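You operate a simulated robot arm through the tools that you are given. There is no shell and no other tool. Be economical: measure what you need, move in short steps, check, and stop when the job is done.

You are at the controls of a simulated robot arm. One attempt, no reset.

## Task
Fill the green and blue cups to their lines and park the spout.
Fine: tank water, between each cup's two lines; spout over the small white dish; third cup stays empty.

It is judged by the outcome, as a careful person would: the job done as asked, and still so three seconds after it is handed in. It fails if anything else is knocked over, pushed out of place, dropped, spilled or broken.

## Robot
A 7-joint arm with a two-finger parallel gripper, fixed in place. Base frame: the origin is at the foot of the arm, x ahead of it, y to its left, z up; the work surface is at about z = 560. Lengths are in mm, angles in degrees, forces in N, time in s.
With the tool pointing down near the work surface it reaches from about 160 to 640 mm from the base axis. Its first joint turns from -66.0 to 66.0 degrees. Payload 1.57 kg.
Tool frame: the origin (TCP) lies between the finger pads and is the grasp point; the fingertips stand 30 mm ahead of it; z points along the fingers, y is the line along which they close. The gripper opens to 110 mm. The fingers are 24 mm wide and 12 mm thick; the gripper's body (48 by 112 mm) begins 78 mm behind the TCP.
Orientation is that of the tool frame in the base frame, as a unit quaternion [x, y, z, w]. With the fingers straight down and closing along the base's y, the tool's x points along the base's -x, its y along +y and its z along -z.

## Interface
- The arm moves only by the tool drive_tool. Its argument "deltas" is a list of rows, each a list of 7 numbers: the shift along the tool's x, y, z in mm, then the turn, a rotation vector about the tool's x, y, z in degrees, then the finger opening in mm, from 0 to 110. In form: [[x, y, z, ax, ay, az, grip], ...]. A call has 1 to 10 rows; each row is the pose to reach, as a shift and turn from the pose commanded when the call began, along the tool's axes at that moment. A row lasts 0.2 s, in which the tool goes at most 50 mm and 8.6 degrees; a call with a longer step from one row to the next is refused whole, and so is a gripper value outside its range. A pose out of reach is approached as far as the arm can. The call stops where the force on the tool passes 70 N (or 10 N more than at its start, if that is more) or the arm is blocked; 0.2 s more then pass. Each finger travels about 108 mm/s and halts on what it meets, pressing with about 36 N; the grip force reading is that of the motor and also rises with nothing between the fingers. The clock runs only during rows and for 0.2 s after the last one: add rows that repeat a pose to give the fingers time. It gives the time, the measured TCP pose, the force on the tool (base axes), the opening and the grip force at its end, in the units of the frame above (readings bear some noise), with the torque about the TCP (base axes, N m) and any sound that the robot's microphone picked up, and new pictures: "pictures" is both (left out), scene, wrist or none.
- Cameras (640 x 400 px; columns grow to the right, rows downward): "scene" is fixed at [159, -391.1, 1392.7]; the picture's right is [0.83, -0.56, 0.00], its down [-0.37, -0.54, -0.75] and it looks along [0.42, 0.62, -0.66] (base axes); focal length 346 px, centre (320, 200). "wrist" rides on the gripper at [70, 16, -141] in the tool frame; the picture's right is [-0.23, 0.97, 0.00], its down [-0.86, -0.20, -0.48] and it looks along [-0.47, -0.11, 0.88] (tool axes); focal length 222 px, centre (320, 200). There is no depth. A picture from a camera that has moved, and an enlarged one, comes with that camera's place and axes in the base frame and with its lens.
- inspect(camera, box): a new picture of the part [left, top, right, bottom] of that camera's present view, enlarged. The clock stands still meanwhile.
- hand_in(): hands the job in; it is judged then, once.

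Go step by step. Nothing tells you positions but the pictures and the camera data: compare them with the known pose of the tool, close in by small moves and look again before you grip or let go. The budget is 120 turns and 200 pictures, counting those below and the enlarged ones. Unless the task says otherwise, let go and move clear before handing in, and close with one line.

The tools are called after "Call:" by a JSON object that holds its "fn" and its "kwargs". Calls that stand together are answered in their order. drive_tool: Moves the arm, as the interface text tells. Its arguments: {"type":"object","properties":{"deltas":{"type":"array","items":{"type":"array","items":{"type":"number"}}},"pictures":{"type":"string","enum":["both","scene","wrist","none"]}},"required":["deltas"]} The other tools are called the same way: inspect (camera, box) takes an enlarged picture of a part of a camera's view; hand_in () hands the job in.

At the start:

```text
clock: 0.0
tool_pos: [390.1, 209.9, 1022.6]
orientation: [0.0, 1.0, 0.0, 0.0]
force: [-0.8, 0.6, -0.1]
wrist_torque: [-0.04, 0.02, -0.01]
width: 109.8
gripper_force: 0.0
```

scene: 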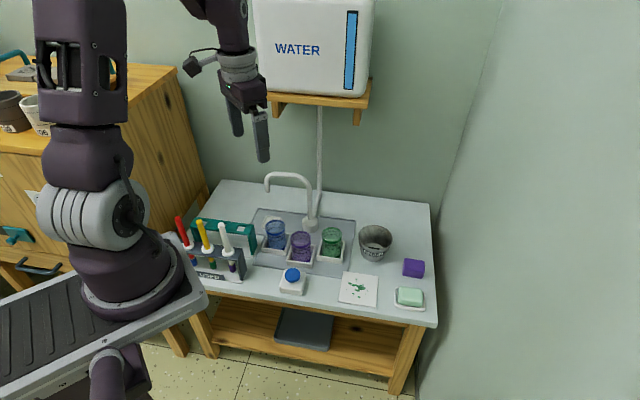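
wrist: 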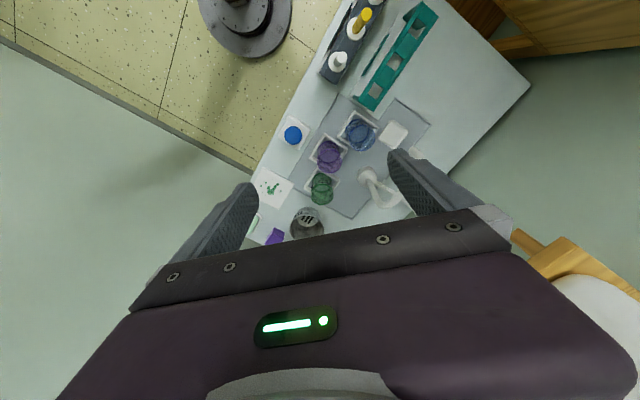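

I see a sink tray with three cups, a curved spout, a blue button in front, and a water tank above. I'll look closer first.

Call:
{"fn": "inspect", "kwargs": {"camera": "scene", "box": [230, 160, 390, 300]}}

Call:
{"fn": "inspect", "kwargs": {"camera": "wrist", "box": [240, 80, 440, 240]}}

```text
2.86 times, centred on (310, 230) of scene
camera zoom: at [159.0, -391.1, 1392.7], right [0.83, -0.56, 0.0], down [-0.37, -0.54, -0.75], along [0.42, 0.62, -0.66], focal length 988 px, centre (349, 114)
```

zoom: 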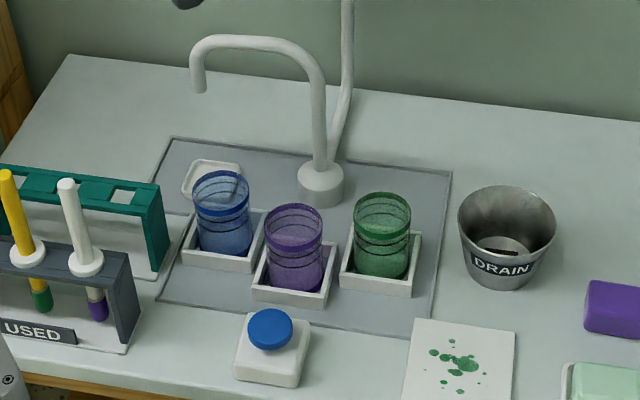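

```text
2.50 times, centred on (340, 160) of wrist
camera zoom: at [319.7, 225.6, 1164.8], right [0.23, 0.97, 0.0], down [0.86, -0.2, 0.48], along [0.47, -0.11, -0.88], focal length 555 px, centre (270, 300)
```

zoom: 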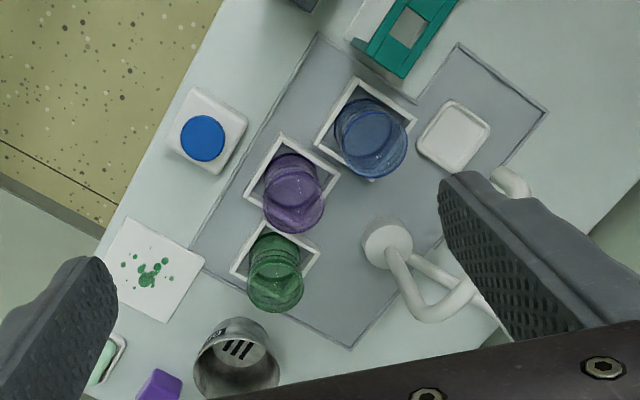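

Spout base is about (579,289), with the dish, blue, purple and green 45° apart around it at about 135 mm radius. Button is near (418,130). I'll check the lines and whether the cups already hold anything.

Call:
{"fn": "inspect", "kwargs": {"camera": "scene", "box": [260, 215, 350, 271]}}

Call:
{"fn": "inspect", "kwargs": {"camera": "scene", "box": [255, 165, 335, 235]}}

Call:
{"fn": "inspect", "kwargs": {"camera": "wrist", "box": [290, 100, 410, 220]}}

Call:
{"fn": "inspect", "kwargs": {"camera": "scene", "box": [230, 0, 390, 180]}}

```text
7.11 times, centred on (305, 243) of scene
camera zoom: at [159.0, -391.1, 1392.7], right [0.83, -0.56, 0.0], down [-0.37, -0.54, -0.75], along [0.42, 0.62, -0.66], focal length 2458 px, centre (427, -106)
```

zoom: 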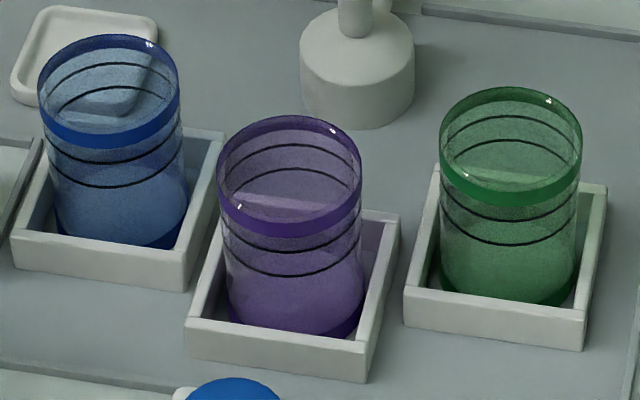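

```text
5.71 times, centred on (295, 200) of scene
camera zoom: at [159.0, -391.1, 1392.7], right [0.83, -0.56, 0.0], down [-0.37, -0.54, -0.75], along [0.42, 0.62, -0.66], focal length 1975 px, centre (463, 200)
```

zoom: 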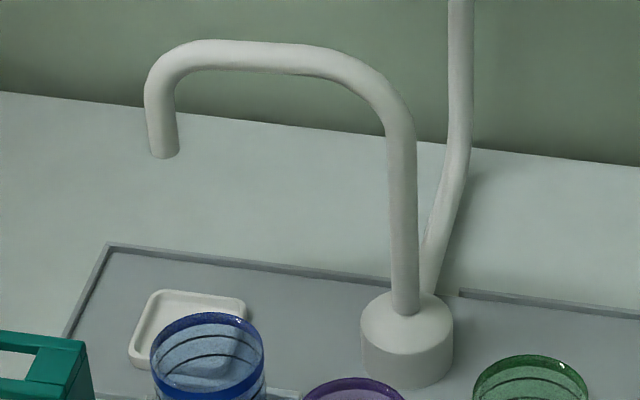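

```text
3.33 times, centred on (350, 160) of wrist
camera zoom: at [319.7, 225.6, 1164.8], right [0.23, 0.97, 0.0], down [0.86, -0.2, 0.48], along [0.47, -0.11, -0.88], focal length 740 px, centre (220, 333)
```

zoom: 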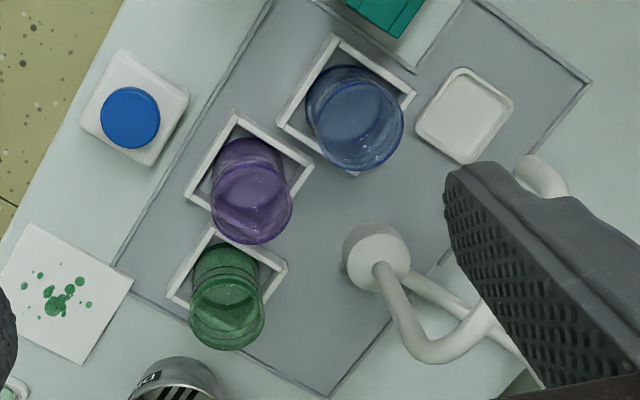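

```text
2.22 times, centred on (310, 90) of scene
camera zoom: at [159.0, -391.1, 1392.7], right [0.83, -0.56, 0.0], down [-0.37, -0.54, -0.75], along [0.42, 0.62, -0.66], focal length 768 px, centre (342, 444)
```

zoom: 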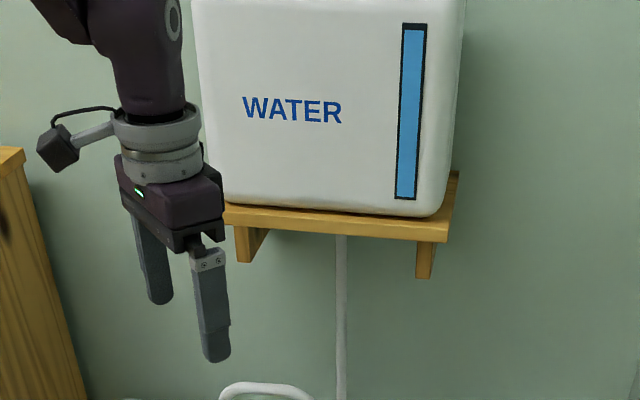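

Cups look empty, and the spout is already parked over the dish at about 135° with its arm at z≈778. I'll yaw the gripper so it can straddle the arm, tilting it away from the shelf.

Call:
{"fn": "drive_tool", "kwargs": {"deltas": [[-5, 5, 20, 0, 0, 8, 90], [-10, 10, 40, 0, 0, 16, 70], [-15, 15, 60, 0, 0, 24, 50], [-20, 20, 80, 0, 0, 32, 45], [-30, 30, 100, 0, 0, 40, 45], [-40, 40, 120, 0, 0, 45, 45]], "pictures": "scene"}}

```text
clock: 1.4
tool_pos: [428.9, 250.3, 902.4]
orientation: [0.384, 0.923, 0.0, 0.001]
force: [-0.2, -0.4, 0.0]
wrist_torque: [-0.01, 0.04, -0.05]
width: 45.1
gripper_force: 0.1
```

scene: 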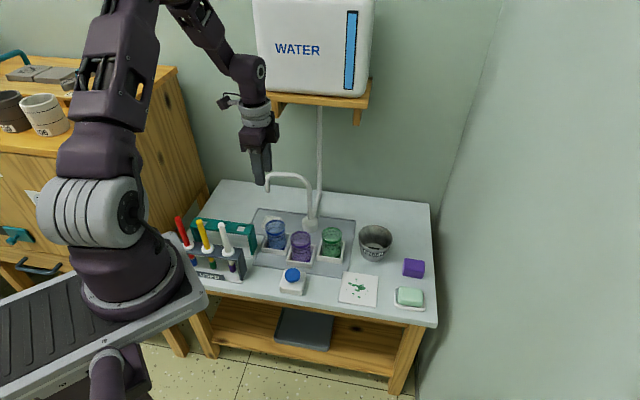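

Yaw is right. Next I tilt 25° and move to the approach point in front of and above the arm.

Call:
{"fn": "drive_tool", "kwargs": {"deltas": [[0, 5, 0, -8, 0, 0, 45], [0, 20, 5, -16, 0, 0, 45], [0, 45, 15, -25, 0, 0, 45], [-2, 70, 33, -25, 0, 0, 45], [-3.5, 95, 53, -25, 0, 0, 45]]}}

```text
refused: row 3 steps farther than a row can; nothing moved
```

Call:
{"fn": "drive_tool", "kwargs": {"deltas": [[0, 5, 0, -8, 0, 0, 45], [0, 20, 5, -16, 0, 0, 45], [0, 45, 15, -24, 0, 0, 45], [-2, 70, 33, -25, 0, 0, 45], [-3.5, 95, 53, -25, 0, 0, 45]]}}

```text
clock: 2.6
tool_pos: [501.1, 317.6, 849.1]
orientation: [0.374, 0.902, 0.2, 0.083]
force: [-0.3, 0.0, 0.4]
wrist_torque: [-0.01, 0.02, 0.02]
width: 45.0
gripper_force: 0.2
camera wrist: at [418.9, 333.4, 984.6], right [0.78, 0.46, 0.41], down [0.33, -0.88, 0.35], along [0.52, -0.14, -0.84], focal length 222 px, centre (320, 200)
```

scene: 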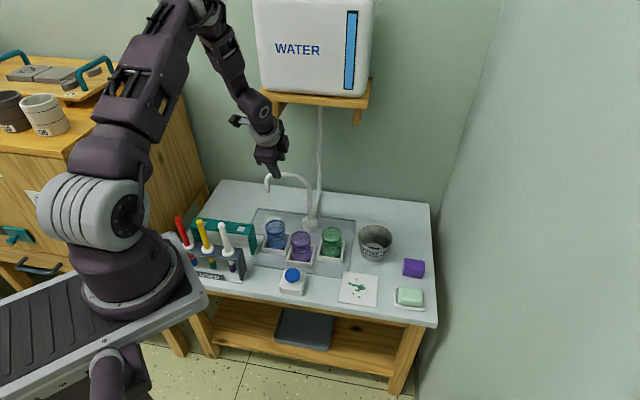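
wrist: 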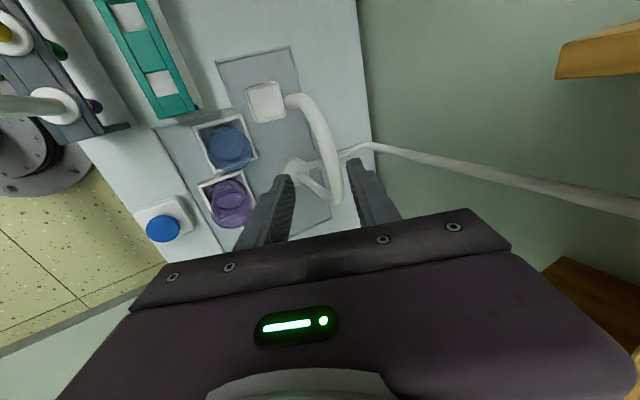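

The pipe sits between the fingers in the wrist view. I'll advance along the tool axis.

Call:
{"fn": "drive_tool", "kwargs": {"deltas": [[0, 0, 20, 0, 0, 0, 45], [0, 0, 40, 0, 0, 0, 45], [0, 0, 60, 0, 0, 0, 45], [0, 0, 75, 0, 0, 0, 45]]}}

Call:
{"fn": "inspect", "kwargs": {"camera": "scene", "box": [230, 120, 350, 240]}}

```text
clock: 3.6
tool_pos: [521.3, 337.0, 780.8]
orientation: [0.374, 0.902, 0.2, 0.083]
force: [1.0, -0.1, -0.3]
wrist_torque: [0.01, -0.02, 0.01]
width: 45.0
gripper_force: 0.1
camera wrist: at [439.7, 353.3, 916.5], right [0.78, 0.46, 0.41], down [0.33, -0.88, 0.35], along [0.52, -0.14, -0.84], focal length 222 px, centre (320, 200)
```

scene: 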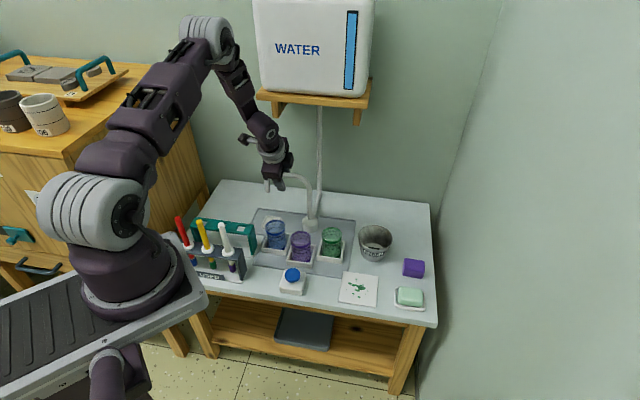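
wrist: 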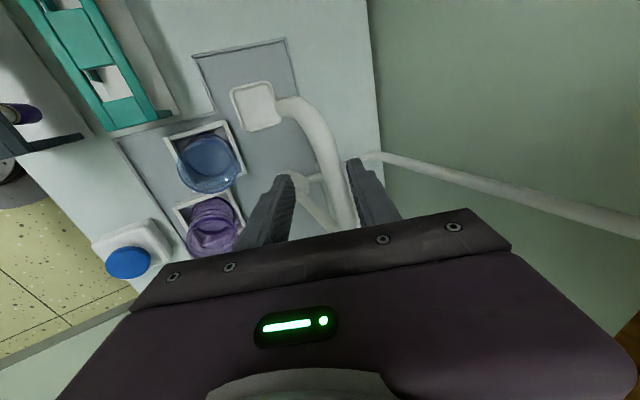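

```text
3.33 times, centred on (290, 180) of scene
camera zoom: at [159.0, -391.1, 1392.7], right [0.83, -0.56, 0.0], down [-0.37, -0.54, -0.75], along [0.42, 0.62, -0.66], focal length 1152 px, centre (420, 267)
```

zoom: 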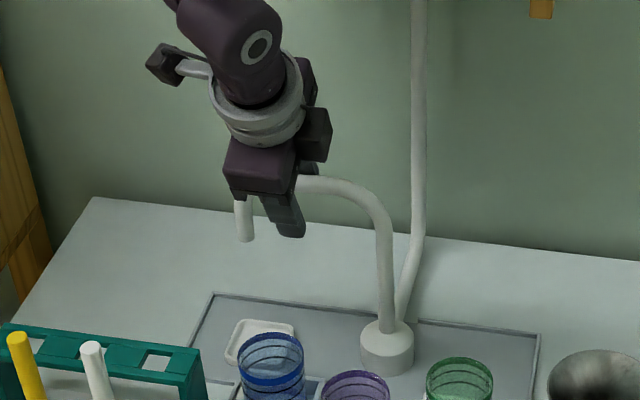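

It has clearance. I'll finish the insertion and swing the arm about its axis toward blue.

Call:
{"fn": "drive_tool", "kwargs": {"deltas": [[0, 0, 15, 0, 0, 0, 45], [-0.7, -9.5, 10.6, 0, 3.38, -7.25, 45], [-2.9, -18.7, 6.3, 0, 6.76, -14.5, 45], [-6.5, -27.6, 2.1, 0, 10.14, -21.7, 45], [-11.4, -36, -1.8, 0, 13.5, -29, 45], [-17.5, -43.7, -5.4, 0, 16.9, -36.2, 45]]}}

Call:
{"fn": "inspect", "kwargs": {"camera": "scene", "box": [230, 140, 370, 270]}}

```text
clock: 5.0
tool_pos: [502.8, 294.9, 768.2]
orientation: [0.042, 0.975, 0.216, 0.009]
force: [-0.2, 0.0, -0.1]
wrist_torque: [-0.02, 0.0, 0.0]
width: 44.9
gripper_force: 0.3
camera wrist: at [430.1, 255.4, 904.9], right [0.3, 0.86, 0.41], down [0.82, -0.46, 0.35], along [0.49, 0.23, -0.84], focal length 222 px, centre (320, 200)
```

scene: 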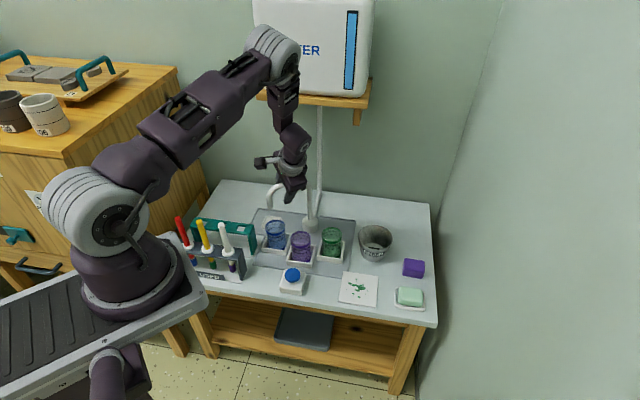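
wrist: 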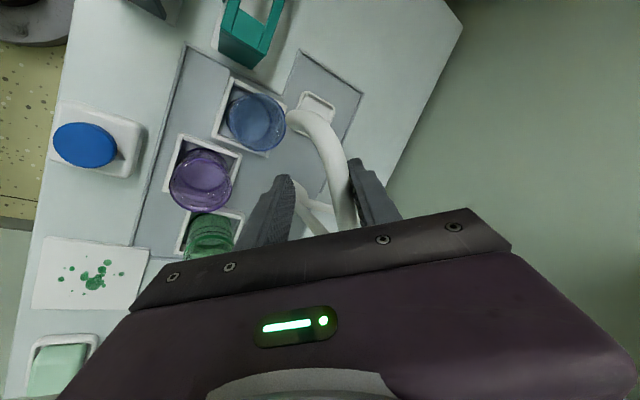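

```text
3.08 times, centred on (300, 205) of scene
camera zoom: at [159.0, -391.1, 1392.7], right [0.83, -0.56, 0.0], down [-0.37, -0.54, -0.75], along [0.42, 0.62, -0.66], focal length 1064 px, centre (382, 185)
```

zoom: 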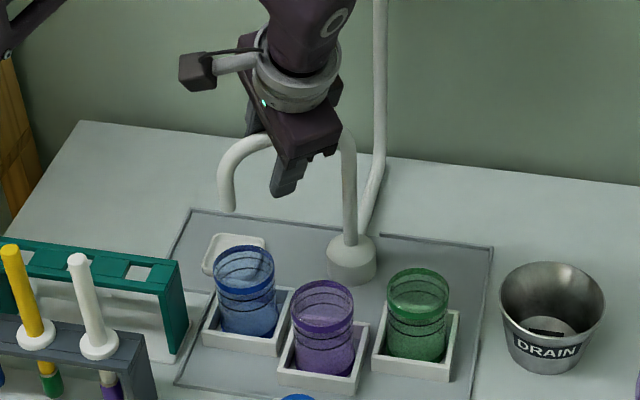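

The spout turns freely; its tip is now at about 170°, some 30 mm short of the blue cup. 14° more.

Call:
{"fn": "drive_tool", "kwargs": {"deltas": [[-0.6, -8.3, -3.9, 0, 2.96, -6.34, 45], [-2.2, -16.4, -7.7, 0, 5.9, -12.7, 45]], "pictures": "wrist"}}

Call:
{"fn": "inspect", "kwargs": {"camera": "scene", "box": [230, 160, 350, 260]}}

```text
clock: 5.6
tool_pos: [503.8, 276.8, 768.8]
orientation: [-0.078, 0.973, 0.215, -0.017]
force: [0.8, 0.6, -0.7]
wrist_torque: [0.01, -0.01, -0.03]
width: 45.2
gripper_force: 0.6
camera wrist: at [442.4, 221.0, 904.6], right [0.08, 0.91, 0.41], down [0.9, -0.24, 0.35], along [0.42, 0.34, -0.84], focal length 222 px, centre (320, 200)
```

wrist: 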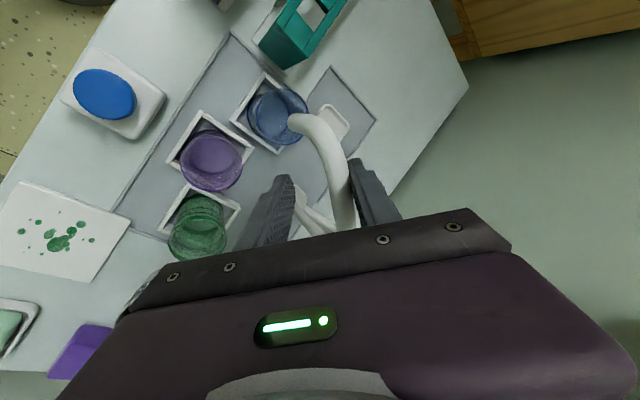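

```text
4.00 times, centred on (290, 210) of scene
camera zoom: at [159.0, -391.1, 1392.7], right [0.83, -0.56, 0.0], down [-0.37, -0.54, -0.75], along [0.42, 0.62, -0.66], focal length 1383 px, centre (440, 160)
```

zoom: 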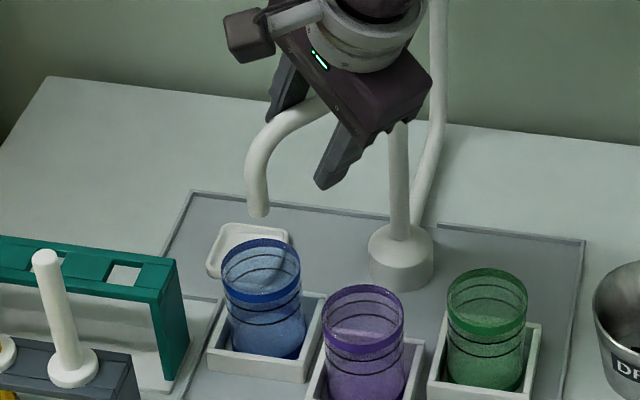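

The water path falls at the centre of the blue cup in both views. I'll back out of the straddle along the tool axis.

Call:
{"fn": "drive_tool", "kwargs": {"deltas": [[0, 7, 0, 0, 0, 0, 45], [0, 7, -30, 0, 0, 0, 45], [0, 7, -65, 0, 0, 0, 45], [0, 7, -100, 0, 0, 0, 45]], "pictures": "wrist"}}

Call:
{"fn": "inspect", "kwargs": {"camera": "scene", "box": [230, 160, 350, 260]}}

```text
clock: 6.6
tool_pos: [509.8, 241.6, 862.5]
orientation: [-0.077, 0.973, 0.215, -0.017]
force: [-0.4, 0.3, 0.4]
wrist_torque: [0.02, -0.04, -0.01]
width: 45.0
gripper_force: 0.0
camera wrist: at [447.5, 185.6, 998.1], right [0.09, 0.91, 0.41], down [0.9, -0.24, 0.35], along [0.42, 0.34, -0.84], focal length 222 px, centre (320, 200)
```

wrist: 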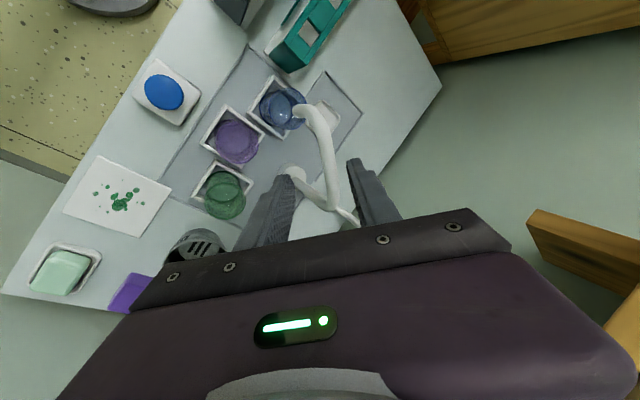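

```text
4.00 times, centred on (290, 210) of scene
camera zoom: at [159.0, -391.1, 1392.7], right [0.83, -0.56, 0.0], down [-0.37, -0.54, -0.75], along [0.42, 0.62, -0.66], focal length 1383 px, centre (440, 160)
```

zoom: 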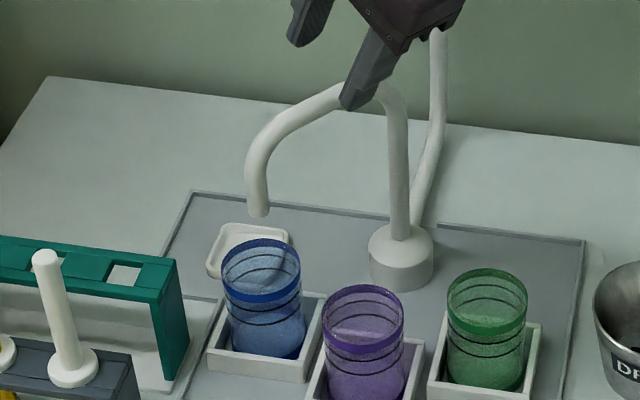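

The spout stayed put. I'll go upright above the button with the fingers closed.

Call:
{"fn": "drive_tool", "kwargs": {"deltas": [[20, -24, 0, 8, 0, 0, 40], [40, -50, 10, 16, 0, 0, 30], [65, -80, 20, 24, 0, 0, 15], [90, -110, 38, 25, 0, 0, 0], [106.4, -130.6, 51.5, 25, 0, 0, 0]]}}

Call:
{"fn": "inspect", "kwargs": {"camera": "scene", "box": [230, 200, 370, 310]}}

```text
clock: 7.8
tool_pos: [423.7, 128.5, 760.5]
orientation: [-0.078, 0.997, 0.0, 0.0]
force: [0.8, -0.6, 0.7]
wrist_torque: [0.02, 0.02, 0.01]
width: 0.2
gripper_force: 20.9
camera wrist: at [351.9, 133.5, 901.5], right [0.07, 1.0, 0.0], down [0.88, -0.06, 0.48], along [0.48, -0.04, -0.88], focal length 222 px, centre (320, 200)
```

scene: 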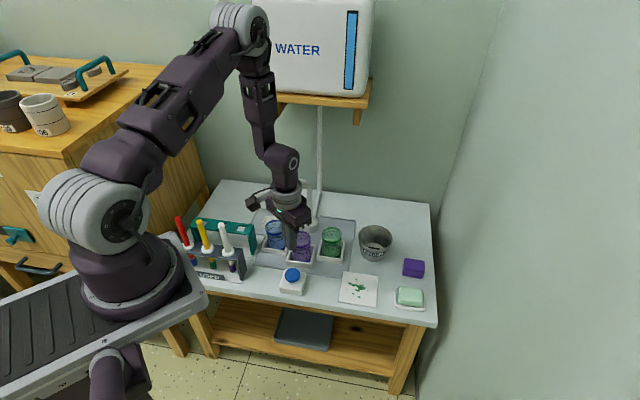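
wrist: 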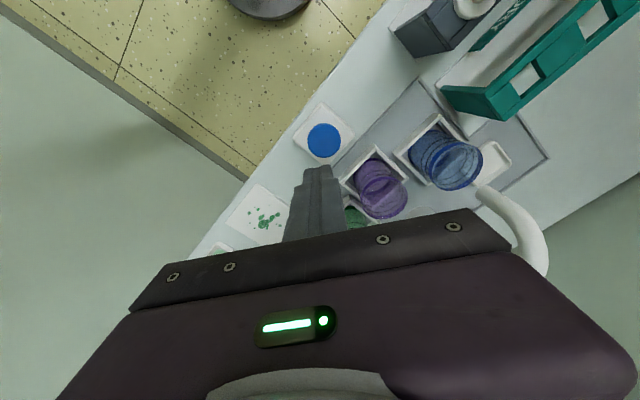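

```text
3.64 times, centred on (300, 255) of scene
camera zoom: at [159.0, -391.1, 1392.7], right [0.83, -0.56, 0.0], down [-0.37, -0.54, -0.75], along [0.42, 0.62, -0.66], focal length 1257 px, centre (393, 0)
```

zoom: 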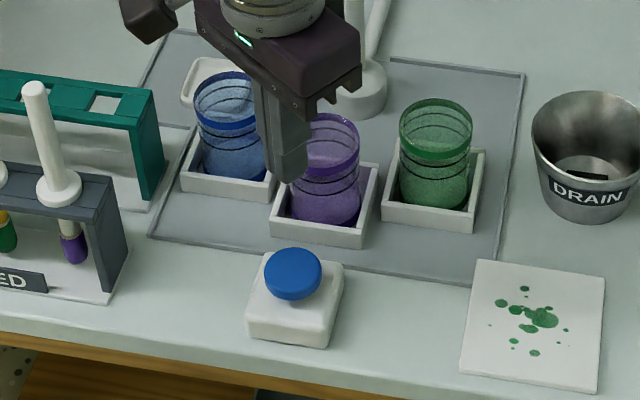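

The button is at about (422,133), top near z≈605. I'll descend to just above it.

Call:
{"fn": "drive_tool", "kwargs": {"deltas": [[1, 2, 40, 0, 0, 0, 0], [1, 4, 80, 0, 0, 0, 0], [1, 4, 110, 0, 0, 0, 0]], "pictures": "none"}}

Call:
{"fn": "inspect", "kwargs": {"camera": "scene", "box": [250, 215, 350, 305]}}

```text
clock: 8.6
tool_pos: [419.9, 130.6, 649.9]
orientation: [-0.078, 0.997, 0.0, 0.0]
force: [-0.3, -0.6, -0.6]
wrist_torque: [-0.03, -0.01, 0.0]
width: 0.1
gripper_force: 21.1
```

```text
4.44 times, centred on (300, 260) of scene
camera zoom: at [159.0, -391.1, 1392.7], right [0.83, -0.56, 0.0], down [-0.37, -0.54, -0.75], along [0.42, 0.62, -0.66], focal length 1536 px, centre (409, -67)
```

zoom: 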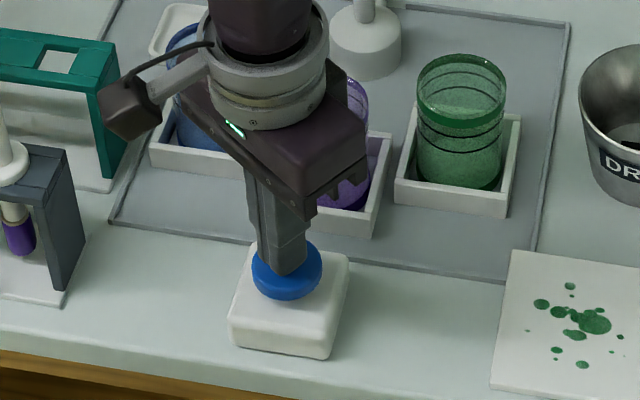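

Positioned just over the button. I'll press gently in a short step and return, watching force and the cup.

Call:
{"fn": "drive_tool", "kwargs": {"deltas": [[0, 0, 8, 0, 0, 0, 0], [0, 0, 12, 0, 0, 0, 0]], "pictures": "both"}}

```text
clock: 9.2
tool_pos: [420.7, 133.8, 638.4]
orientation: [-0.078, 0.997, 0.0, 0.0]
force: [0.9, -1.6, 2.5]
wrist_torque: [-0.06, -0.04, 0.01]
width: 0.2
gripper_force: 21.2
camera wrist: at [348.0, 136.9, 780.2], right [0.07, 1.0, 0.0], down [0.88, -0.06, 0.48], along [0.48, -0.04, -0.88], focal length 222 px, centre (320, 200)
```

scene: 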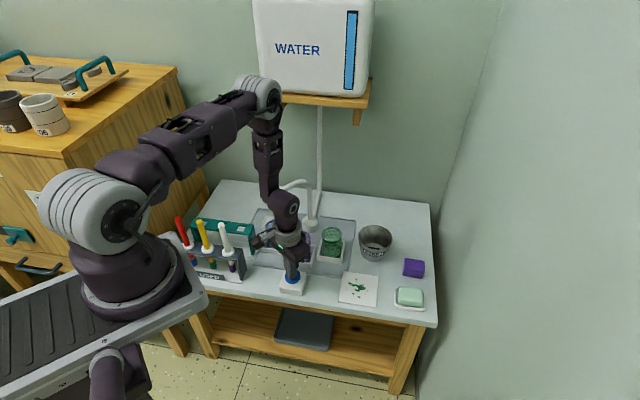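
wrist: 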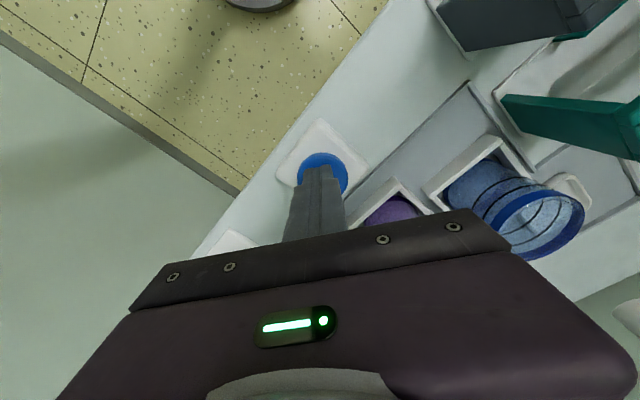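

Light contact at TCP z≈638. Now a short press and release to see how the water behaves.

Call:
{"fn": "drive_tool", "kwargs": {"deltas": [[0, 0, 4, 0, 0, 0, 0], [0, 0, 0, 0, 0, 0, 0], [0, 0, -8, 0, 0, 0, 0]], "pictures": "wrist"}}

Call:
{"fn": "inspect", "kwargs": {"camera": "scene", "box": [250, 175, 350, 305]}}

```text
clock: 10.0
tool_pos: [419.0, 133.3, 647.0]
orientation: [-0.079, 0.997, 0.0, 0.0]
force: [0.0, -0.4, -0.3]
wrist_torque: [0.0, -0.04, -0.02]
width: 0.0
gripper_force: 21.6
heard: click
camera wrist: at [347.4, 137.7, 788.4], right [0.07, 1.0, 0.0], down [0.88, -0.06, 0.48], along [0.48, -0.03, -0.88], focal length 222 px, centre (320, 200)
```

wrist: 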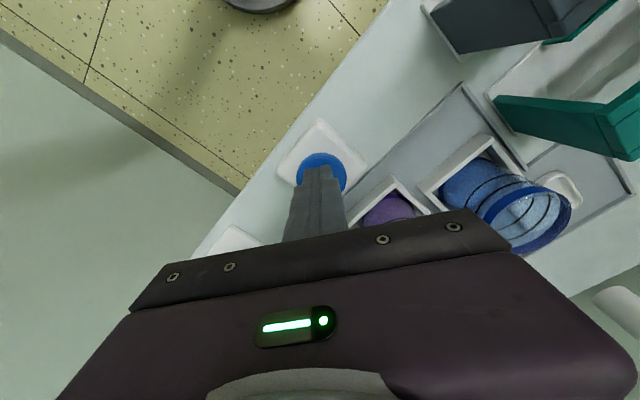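

```text
3.08 times, centred on (300, 240) of scene
camera zoom: at [159.0, -391.1, 1392.7], right [0.83, -0.56, 0.0], down [-0.37, -0.54, -0.75], along [0.42, 0.62, -0.66], focal length 1064 px, centre (382, 77)
```

zoom: 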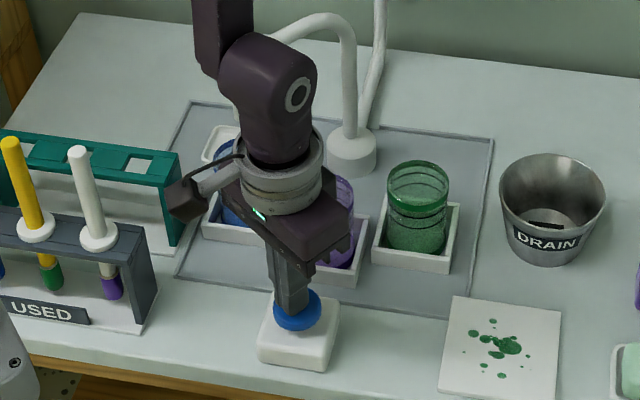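

A click was heard; I'll check the cup closely.

Call:
{"fn": "inspect", "kwargs": {"camera": "wrist", "box": [430, 130, 600, 260]}}

```text
3.08 times, centred on (515, 195) of wrist
camera zoom: at [347.4, 137.7, 788.4], right [0.07, 1.0, 0.0], down [0.88, -0.06, 0.48], along [0.48, -0.03, -0.88], focal length 684 px, centre (-280, 215)
```

zoom: 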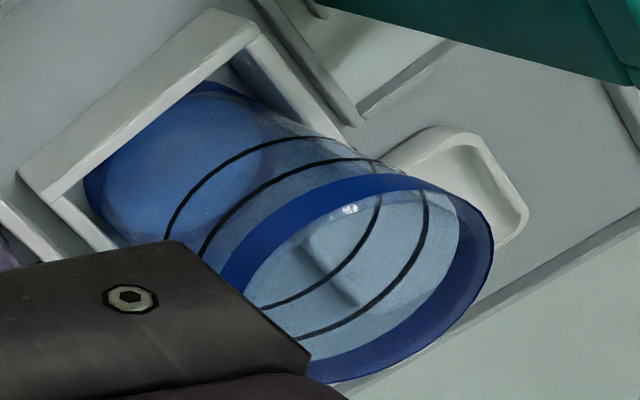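

I'll let a little time pass without moving and compare.

Call:
{"fn": "drive_tool", "kwargs": {"deltas": [[0, 0, 0, 0, 0, 0, 0]], "pictures": "none"}}

Call:
{"fn": "inspect", "kwargs": {"camera": "wrist", "box": [430, 130, 600, 260]}}

```text
clock: 10.4
tool_pos: [419.0, 133.4, 647.4]
orientation: [-0.079, 0.997, 0.0, 0.0]
force: [-0.3, 0.0, 0.2]
wrist_torque: [0.01, 0.01, 0.02]
width: 0.0
gripper_force: 21.6
```

```text
3.08 times, centred on (515, 195) of wrist
camera zoom: at [347.6, 137.6, 788.4], right [0.07, 1.0, 0.0], down [0.88, -0.06, 0.48], along [0.48, -0.03, -0.88], focal length 684 px, centre (-280, 215)
```

zoom: 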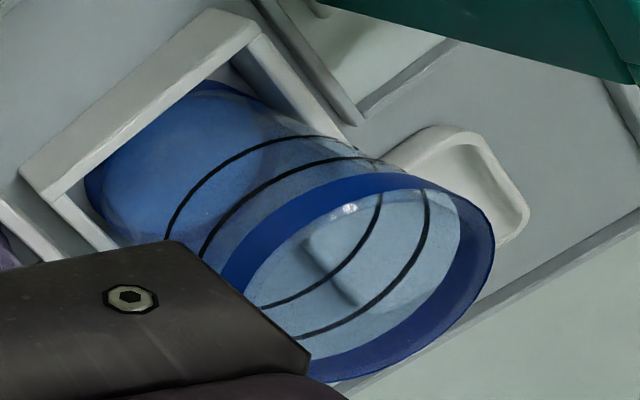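

No running water. I'll press again and look while held.

Call:
{"fn": "drive_tool", "kwargs": {"deltas": [[0, 0, 12, 0, 0, 0, 0]], "pictures": "wrist"}}

Call:
{"fn": "inspect", "kwargs": {"camera": "wrist", "box": [430, 130, 600, 260]}}

```text
clock: 10.8
tool_pos: [419.5, 134.1, 634.3]
orientation: [-0.078, 0.997, -0.001, 0.001]
force: [2.0, -1.5, 4.7]
wrist_torque: [-0.03, -0.07, -0.04]
width: 0.0
gripper_force: 21.3
heard: click
camera wrist: at [347.0, 137.7, 776.1], right [0.07, 1.0, 0.0], down [0.88, -0.06, 0.48], along [0.48, -0.04, -0.88], focal length 222 px, centre (320, 200)
```

wrist: 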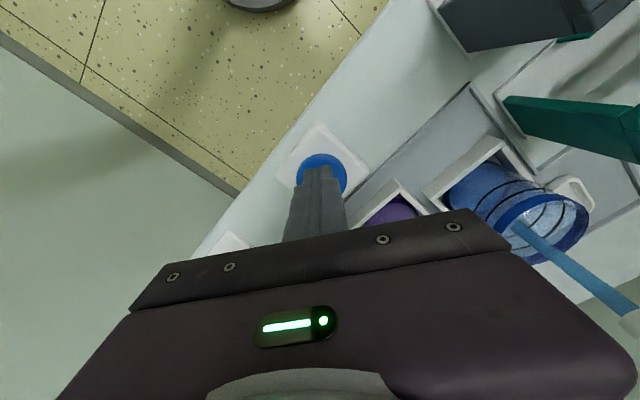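

```text
3.08 times, centred on (515, 195) of wrist
camera zoom: at [347.0, 137.7, 776.1], right [0.07, 1.0, 0.0], down [0.88, -0.06, 0.48], along [0.48, -0.04, -0.88], focal length 684 px, centre (-280, 215)
```

zoom: 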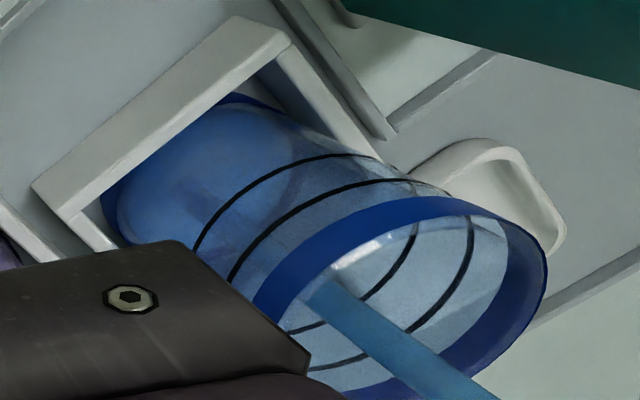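

Water flows into the blue cup. Release now to learn whether it stops and how much came.

Call:
{"fn": "drive_tool", "kwargs": {"deltas": [[0, 0, -12, 0, 0, 0, 0]], "pictures": "none"}}

Call:
{"fn": "inspect", "kwargs": {"camera": "wrist", "box": [430, 130, 600, 260]}}

```text
clock: 11.2
tool_pos: [417.3, 133.9, 646.3]
orientation: [-0.078, 0.997, 0.001, 0.0]
force: [0.1, 0.3, 0.4]
wrist_torque: [0.01, 0.0, -0.01]
width: 0.0
gripper_force: 21.2
```

```text
3.08 times, centred on (515, 195) of wrist
camera zoom: at [346.4, 138.5, 787.9], right [0.07, 1.0, 0.0], down [0.88, -0.06, 0.48], along [0.48, -0.03, -0.88], focal length 684 px, centre (-280, 215)
```

zoom: 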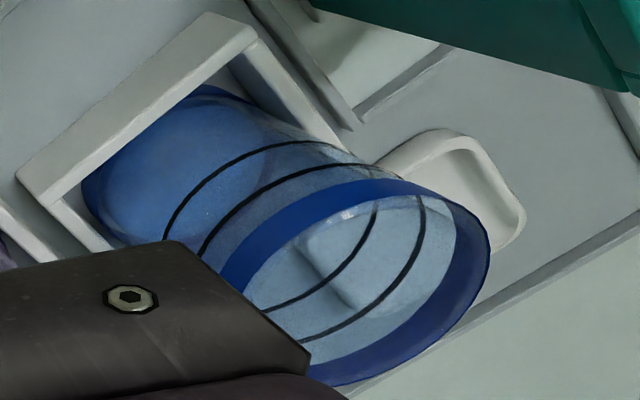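

Flow is momentary. I'll press for about a second and check the level.

Call:
{"fn": "drive_tool", "kwargs": {"deltas": [[0, 0, 12, 0, 0, 0, 0], [0, 0, 12, 0, 0, 0, 0], [0, 0, 12, 0, 0, 0, 0], [0, 0, 12, 0, 0, 0, 0], [0, 0, 12, 0, 0, 0, 0], [0, 0, 0, 0, 0, 0, 0]], "pictures": "none"}}

Call:
{"fn": "inspect", "kwargs": {"camera": "wrist", "box": [430, 130, 600, 260]}}

```text
clock: 12.6
tool_pos: [420.5, 134.0, 647.2]
orientation: [-0.078, 0.997, 0.0, 0.0]
force: [-0.2, 0.8, -0.4]
wrist_torque: [-0.03, -0.01, 0.0]
width: 0.3
gripper_force: 21.8
heard: click
```

```text
3.08 times, centred on (515, 195) of wrist
camera zoom: at [347.7, 137.7, 788.3], right [0.07, 1.0, 0.0], down [0.88, -0.06, 0.48], along [0.48, -0.03, -0.88], focal length 684 px, centre (-280, 215)
```

zoom: 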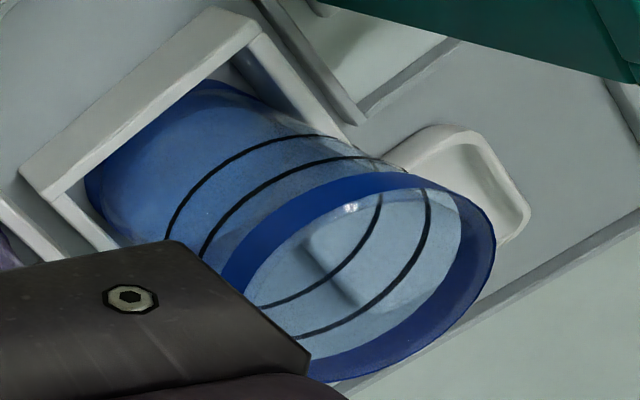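

The level is hard to judge from this angle; I'll rise for a clear view.

Call:
{"fn": "drive_tool", "kwargs": {"deltas": [[0, 0, -40, 0, 0, 0, 0], [0, 0, -80, 0, 0, 0, 0], [0, 0, -125, 0, 0, 0, 0]], "pictures": "none"}}

Call:
{"fn": "inspect", "kwargs": {"camera": "scene", "box": [255, 208, 325, 258]}}

Call:
{"fn": "inspect", "kwargs": {"camera": "wrist", "box": [330, 110, 510, 230]}}

```text
clock: 13.4
tool_pos: [419.5, 133.7, 772.5]
orientation: [-0.079, 0.997, 0.0, 0.0]
force: [-0.3, 0.8, -0.5]
wrist_torque: [0.01, 0.0, -0.01]
width: 0.0
gripper_force: 21.1
```

```text
8.00 times, centred on (290, 233) of scene
camera zoom: at [159.0, -391.1, 1392.7], right [0.83, -0.56, 0.0], down [-0.37, -0.54, -0.75], along [0.42, 0.62, -0.66], focal length 2765 px, centre (560, -64)
```

zoom: 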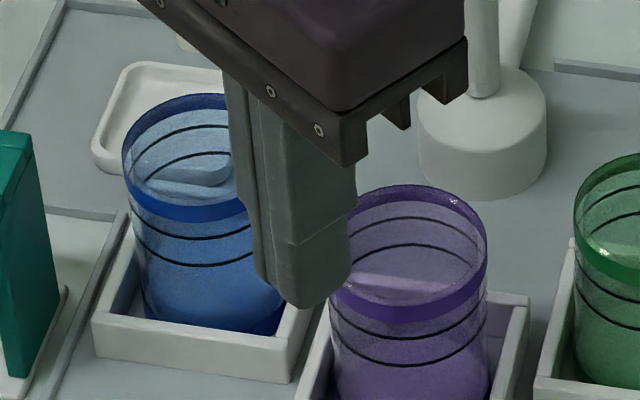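

```text
3.33 times, centred on (420, 170) of wrist
camera zoom: at [347.2, 138.5, 914.6], right [0.07, 1.0, 0.0], down [0.88, -0.06, 0.48], along [0.48, -0.03, -0.88], focal length 740 px, centre (-13, 300)
```

zoom: 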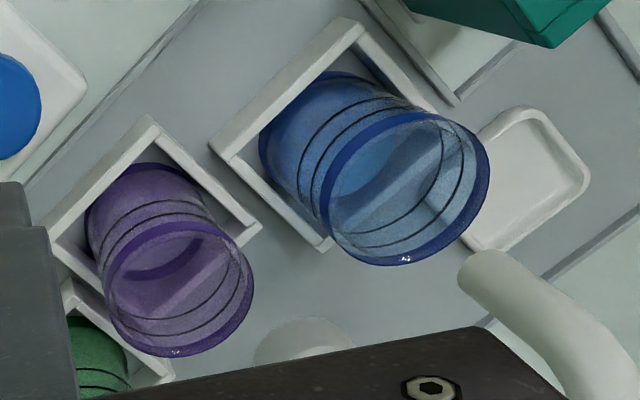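

I'll slide the gripper aside to see the whole cup.

Call:
{"fn": "drive_tool", "kwargs": {"deltas": [[40, -20, -10, 0, 0, 0, 0], [80, -50, -20, 0, 0, 0, 0]], "pictures": "none"}}

Call:
{"fn": "inspect", "kwargs": {"camera": "scene", "box": [258, 215, 298, 255]}}

Call:
{"fn": "inspect", "kwargs": {"camera": "scene", "box": [255, 208, 345, 268]}}

```text
refused: row 2 steps farther than a row can; nothing moved
```

```text
10.00 times, centred on (278, 235) of scene
camera zoom: at [159.0, -391.1, 1392.7], right [0.83, -0.56, 0.0], down [-0.37, -0.54, -0.75], along [0.42, 0.62, -0.66], focal length 3457 px, centre (740, -150)
```

zoom: 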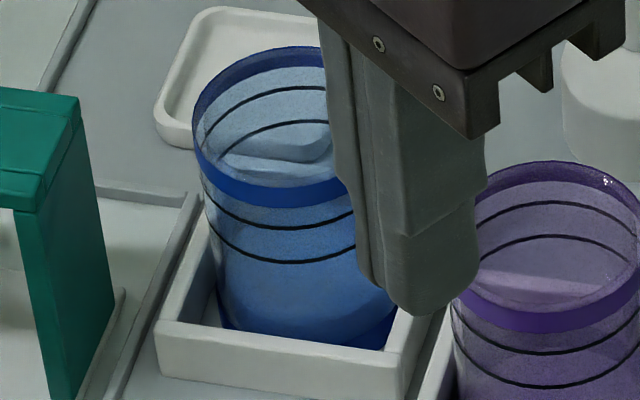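

```text
6.67 times, centred on (300, 238) of scene
camera zoom: at [159.0, -391.1, 1392.7], right [0.83, -0.56, 0.0], down [-0.37, -0.54, -0.75], along [0.42, 0.62, -0.66], focal length 2304 px, centre (453, -53)
```

zoom: 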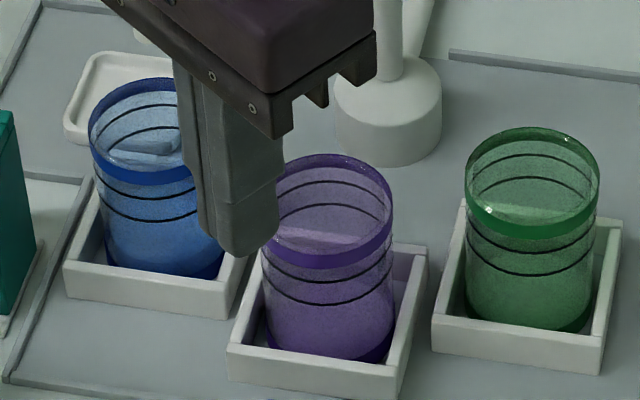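

Call:
{"fn": "inspect", "kwargs": {"camera": "wrist", "box": [400, 120, 485, 195]}}

Call:
{"fn": "inspect", "kwargs": {"camera": "wrist", "box": [330, 150, 415, 225]}}

```text
5.33 times, centred on (442, 158) of wrist
camera zoom: at [347.2, 138.5, 914.6], right [0.07, 1.0, 0.0], down [0.88, -0.06, 0.48], along [0.48, -0.03, -0.88], focal length 1185 px, centre (-333, 427)
```

zoom: 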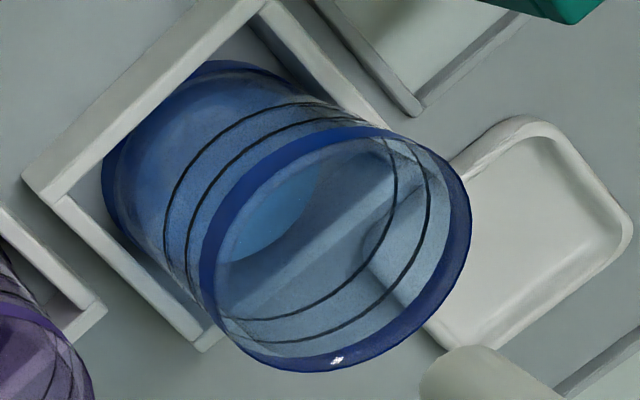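

```text
5.33 times, centred on (372, 188) of wrist
camera zoom: at [347.2, 138.5, 914.6], right [0.07, 1.0, 0.0], down [0.88, -0.06, 0.48], along [0.48, -0.03, -0.88], focal length 1185 px, centre (40, 267)
```

zoom: 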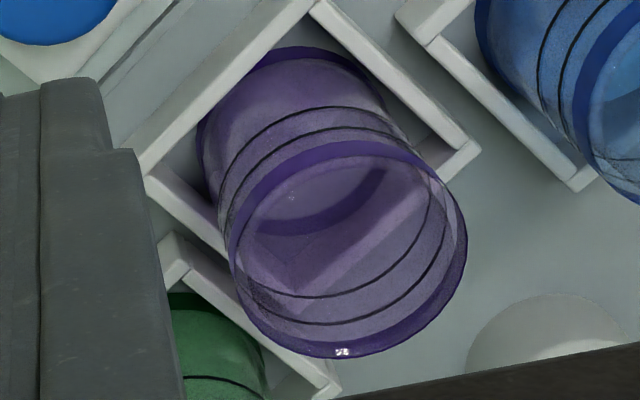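

The water surface shows low in the blue cup, roughly 5–8 mm after about 1.8 s of flow, with the lines about 45–60 mm up. I'll press for several seconds more and remeasure.

Call:
{"fn": "drive_tool", "kwargs": {"deltas": [[0, 0, 45, 0, 0, 0, 0], [0, 0, 90, 0, 0, 0, 0], [0, 0, 125, 0, 0, 0, 0], [0, 0, 137, 0, 0, 0, 0], [0, 0, 137, 0, 0, 0, 0], [0, 0, 137, 0, 0, 0, 0], [0, 0, 137, 0, 0, 0, 0], [0, 0, 137, 0, 0, 0, 0], [0, 0, 137, 0, 0, 0, 0], [0, 0, 137, 0, 0, 0, 0]], "pictures": "none"}}

Call:
{"fn": "inspect", "kwargs": {"camera": "wrist", "box": [430, 130, 600, 260]}}

```text
clock: 15.6
tool_pos: [419.0, 133.2, 634.2]
orientation: [-0.078, 0.997, -0.001, 0.0]
force: [-1.8, 0.3, 3.5]
wrist_torque: [0.03, 0.0, -0.01]
width: 0.0
gripper_force: 21.0
heard: click
```

```text
3.08 times, centred on (515, 195) of wrist
camera zoom: at [347.8, 138.0, 776.9], right [0.07, 1.0, 0.0], down [0.88, -0.06, 0.48], along [0.48, -0.03, -0.88], focal length 684 px, centre (-280, 215)
```

zoom: 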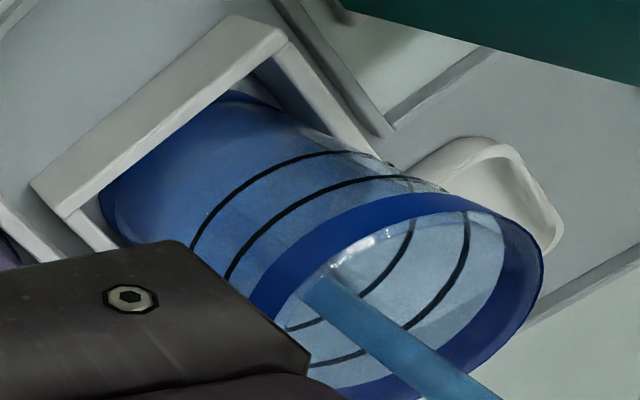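

Call:
{"fn": "drive_tool", "kwargs": {"deltas": [[0, 0, 0, 0, 0, 0, 0], [0, 0, 0, 0, 0, 0, 0], [0, 0, 0, 0, 0, 0, 0], [0, 0, 0, 0, 0, 0, 0], [0, 0, 0, 0, 0, 0, 0], [0, 0, -12, 0, 0, 0, 0], [0, 0, -50, 0, 0, 0, 0], [0, 0, -95, 0, 0, 0, 0], [0, 0, -137, 0, 0, 0, 0]], "pictures": "none"}}

Call:
{"fn": "inspect", "kwargs": {"camera": "wrist", "box": [400, 120, 485, 195]}}

Call:
{"fn": "inspect", "kwargs": {"camera": "scene", "box": [258, 215, 298, 255]}}

```text
clock: 17.6
tool_pos: [420.5, 135.5, 772.6]
orientation: [-0.079, 0.997, 0.0, 0.0]
force: [0.5, 0.4, -0.5]
wrist_torque: [-0.02, 0.01, 0.0]
width: 0.0
gripper_force: 21.9
```

```text
5.33 times, centred on (442, 158) of wrist
camera zoom: at [348.3, 139.3, 914.5], right [0.07, 1.0, 0.0], down [0.88, -0.06, 0.48], along [0.48, -0.03, -0.88], focal length 1185 px, centre (-333, 427)
```

zoom: 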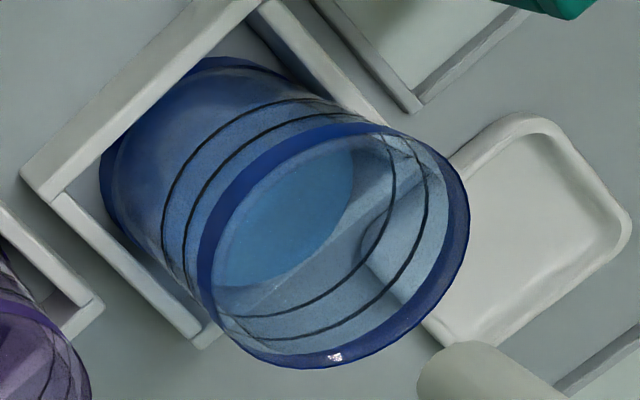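

```text
10.00 times, centred on (278, 235) of scene
camera zoom: at [159.0, -391.1, 1392.7], right [0.83, -0.56, 0.0], down [-0.37, -0.54, -0.75], along [0.42, 0.62, -0.66], focal length 3457 px, centre (740, -150)
```

zoom: 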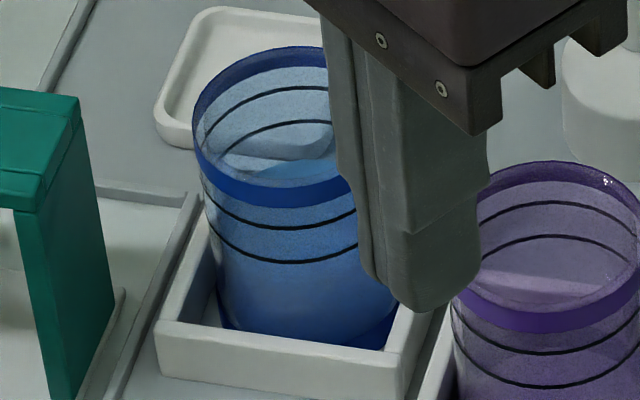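

The surface is now clear, about 615 against lines at about 637 and 651; rate is about 6.8 mm/s. Pressing about 3.1 s more, then checking.

Call:
{"fn": "drive_tool", "kwargs": {"deltas": [[0, 0, 45, 0, 0, 0, 0], [0, 0, 90, 0, 0, 0, 0], [0, 0, 125, 0, 0, 0, 0], [0, 0, 137, 0, 0, 0, 0], [0, 0, 137, 0, 0, 0, 0], [0, 0, 137, 0, 0, 0, 0], [0, 0, 137, 0, 0, 0, 0], [0, 0, 137, 0, 0, 0, 0], [0, 0, 137, 0, 0, 0, 0], [0, 0, 137, 0, 0, 0, 0]], "pictures": "none"}}

Call:
{"fn": "drive_tool", "kwargs": {"deltas": [[0, 0, 0, 0, 0, 0, 0], [0, 0, 0, 0, 0, 0, 0], [0, 0, 0, 0, 0, 0, 0], [0, 0, 0, 0, 0, 0, 0], [0, 0, 0, 0, 0, 0, 0], [0, 0, 0, 0, 0, 0, 0], [0, 0, 0, 0, 0, 0, 0], [0, 0, 0, 0, 0, 0, 0], [0, 0, -12, 0, 0, 0, 0], [0, 0, -50, 0, 0, 0, 0]], "pictures": "none"}}

Call:
{"fn": "drive_tool", "kwargs": {"deltas": [[0, 0, -40, 0, 0, 0, 0], [0, 0, -87, 0, 0, 0, 0]], "pictures": "none"}}

Call:
{"fn": "inspect", "kwargs": {"camera": "wrist", "box": [400, 120, 485, 195]}}

```text
clock: 19.8
tool_pos: [420.9, 133.2, 636.8]
orientation: [-0.079, 0.997, 0.001, 0.0]
force: [1.1, 1.3, 2.8]
wrist_torque: [0.04, -0.06, -0.01]
width: 0.1
gripper_force: 21.5
heard: click
```

```text
clock: 22.0
tool_pos: [418.0, 133.1, 685.2]
orientation: [-0.079, 0.997, 0.0, 0.001]
force: [-1.1, -0.2, 0.5]
wrist_torque: [-0.01, 0.04, -0.03]
width: 0.0
gripper_force: 21.2
```

```text
clock: 22.6
tool_pos: [419.3, 135.1, 771.2]
orientation: [-0.077, 0.997, 0.0, -0.001]
force: [0.0, 0.3, 0.8]
wrist_torque: [0.04, 0.0, 0.0]
width: 0.4
gripper_force: 20.9
```

```text
5.33 times, centred on (442, 158) of wrist
camera zoom: at [347.3, 138.9, 912.4], right [0.07, 1.0, 0.0], down [0.88, -0.06, 0.48], along [0.48, -0.04, -0.88], focal length 1185 px, centre (-333, 427)
```

zoom: 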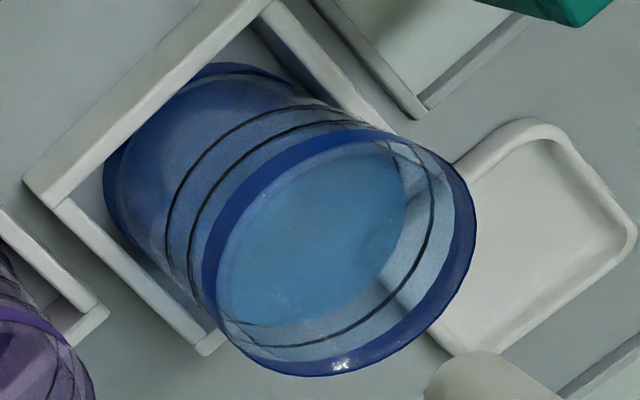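

The surface is just above the lower line. A 0.7 s top-up brings it to mid-band.

Call:
{"fn": "drive_tool", "kwargs": {"deltas": [[0, 0, 45, 0, 0, 0, 0], [0, 0, 90, 0, 0, 0, 0], [0, 0, 125, 0, 0, 0, 0], [0, 0, 138, 0, 0, 0, 0], [0, 0, 138, 0, 0, 0, 0], [0, 0, 138, 0, 0, 0, 0], [0, 0, 138, 0, 0, 0, 0], [0, 0, 125, 0, 0, 0, 0], [0, 0, 80, 0, 0, 0, 0], [0, 0, 35, 0, 0, 0, 0]], "pictures": "none"}}

Call:
{"fn": "drive_tool", "kwargs": {"deltas": [[0, 0, -35, 0, 0, 0, 0]], "pictures": "none"}}

Call:
{"fn": "inspect", "kwargs": {"camera": "wrist", "box": [400, 120, 485, 195]}}

Call:
{"fn": "inspect", "kwargs": {"camera": "scene", "box": [258, 215, 298, 255]}}

```text
clock: 24.8
tool_pos: [418.1, 131.5, 737.6]
orientation: [-0.079, 0.997, 0.0, 0.0]
force: [0.6, -0.1, 0.1]
wrist_torque: [-0.03, -0.02, -0.02]
width: 0.0
gripper_force: 21.4
heard: click
```

```text
clock: 25.2
tool_pos: [419.9, 133.4, 770.7]
orientation: [-0.079, 0.997, -0.001, 0.001]
force: [-0.2, -0.2, -0.2]
wrist_torque: [-0.02, 0.03, 0.02]
width: 0.2
gripper_force: 21.1
```

```text
5.33 times, centred on (442, 158) of wrist
camera zoom: at [348.0, 137.4, 913.3], right [0.07, 1.0, 0.0], down [0.88, -0.06, 0.48], along [0.48, -0.03, -0.88], focal length 1185 px, centre (-333, 427)
```

zoom: 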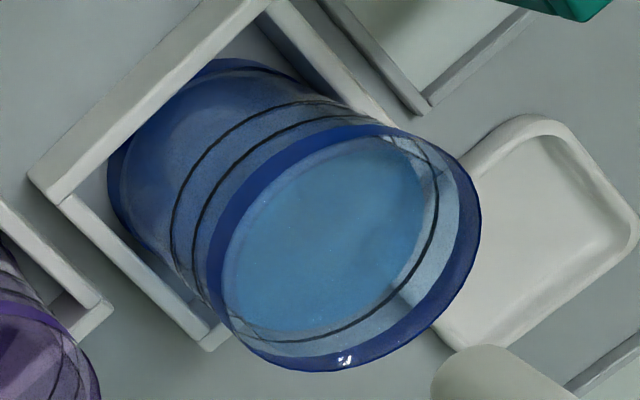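

```text
10.00 times, centred on (278, 235) of scene
camera zoom: at [159.0, -391.1, 1392.7], right [0.83, -0.56, 0.0], down [-0.37, -0.54, -0.75], along [0.42, 0.62, -0.66], focal length 3457 px, centre (740, -150)
```

zoom: 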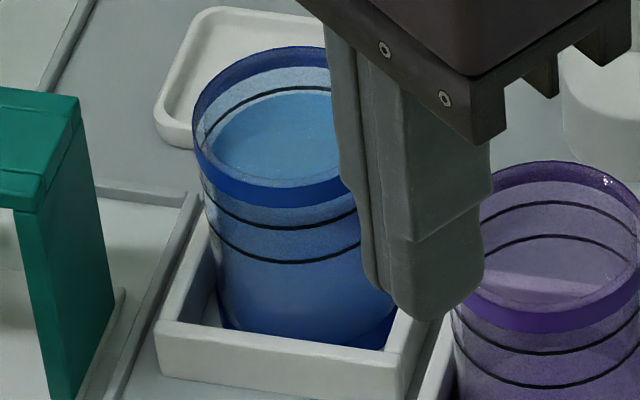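

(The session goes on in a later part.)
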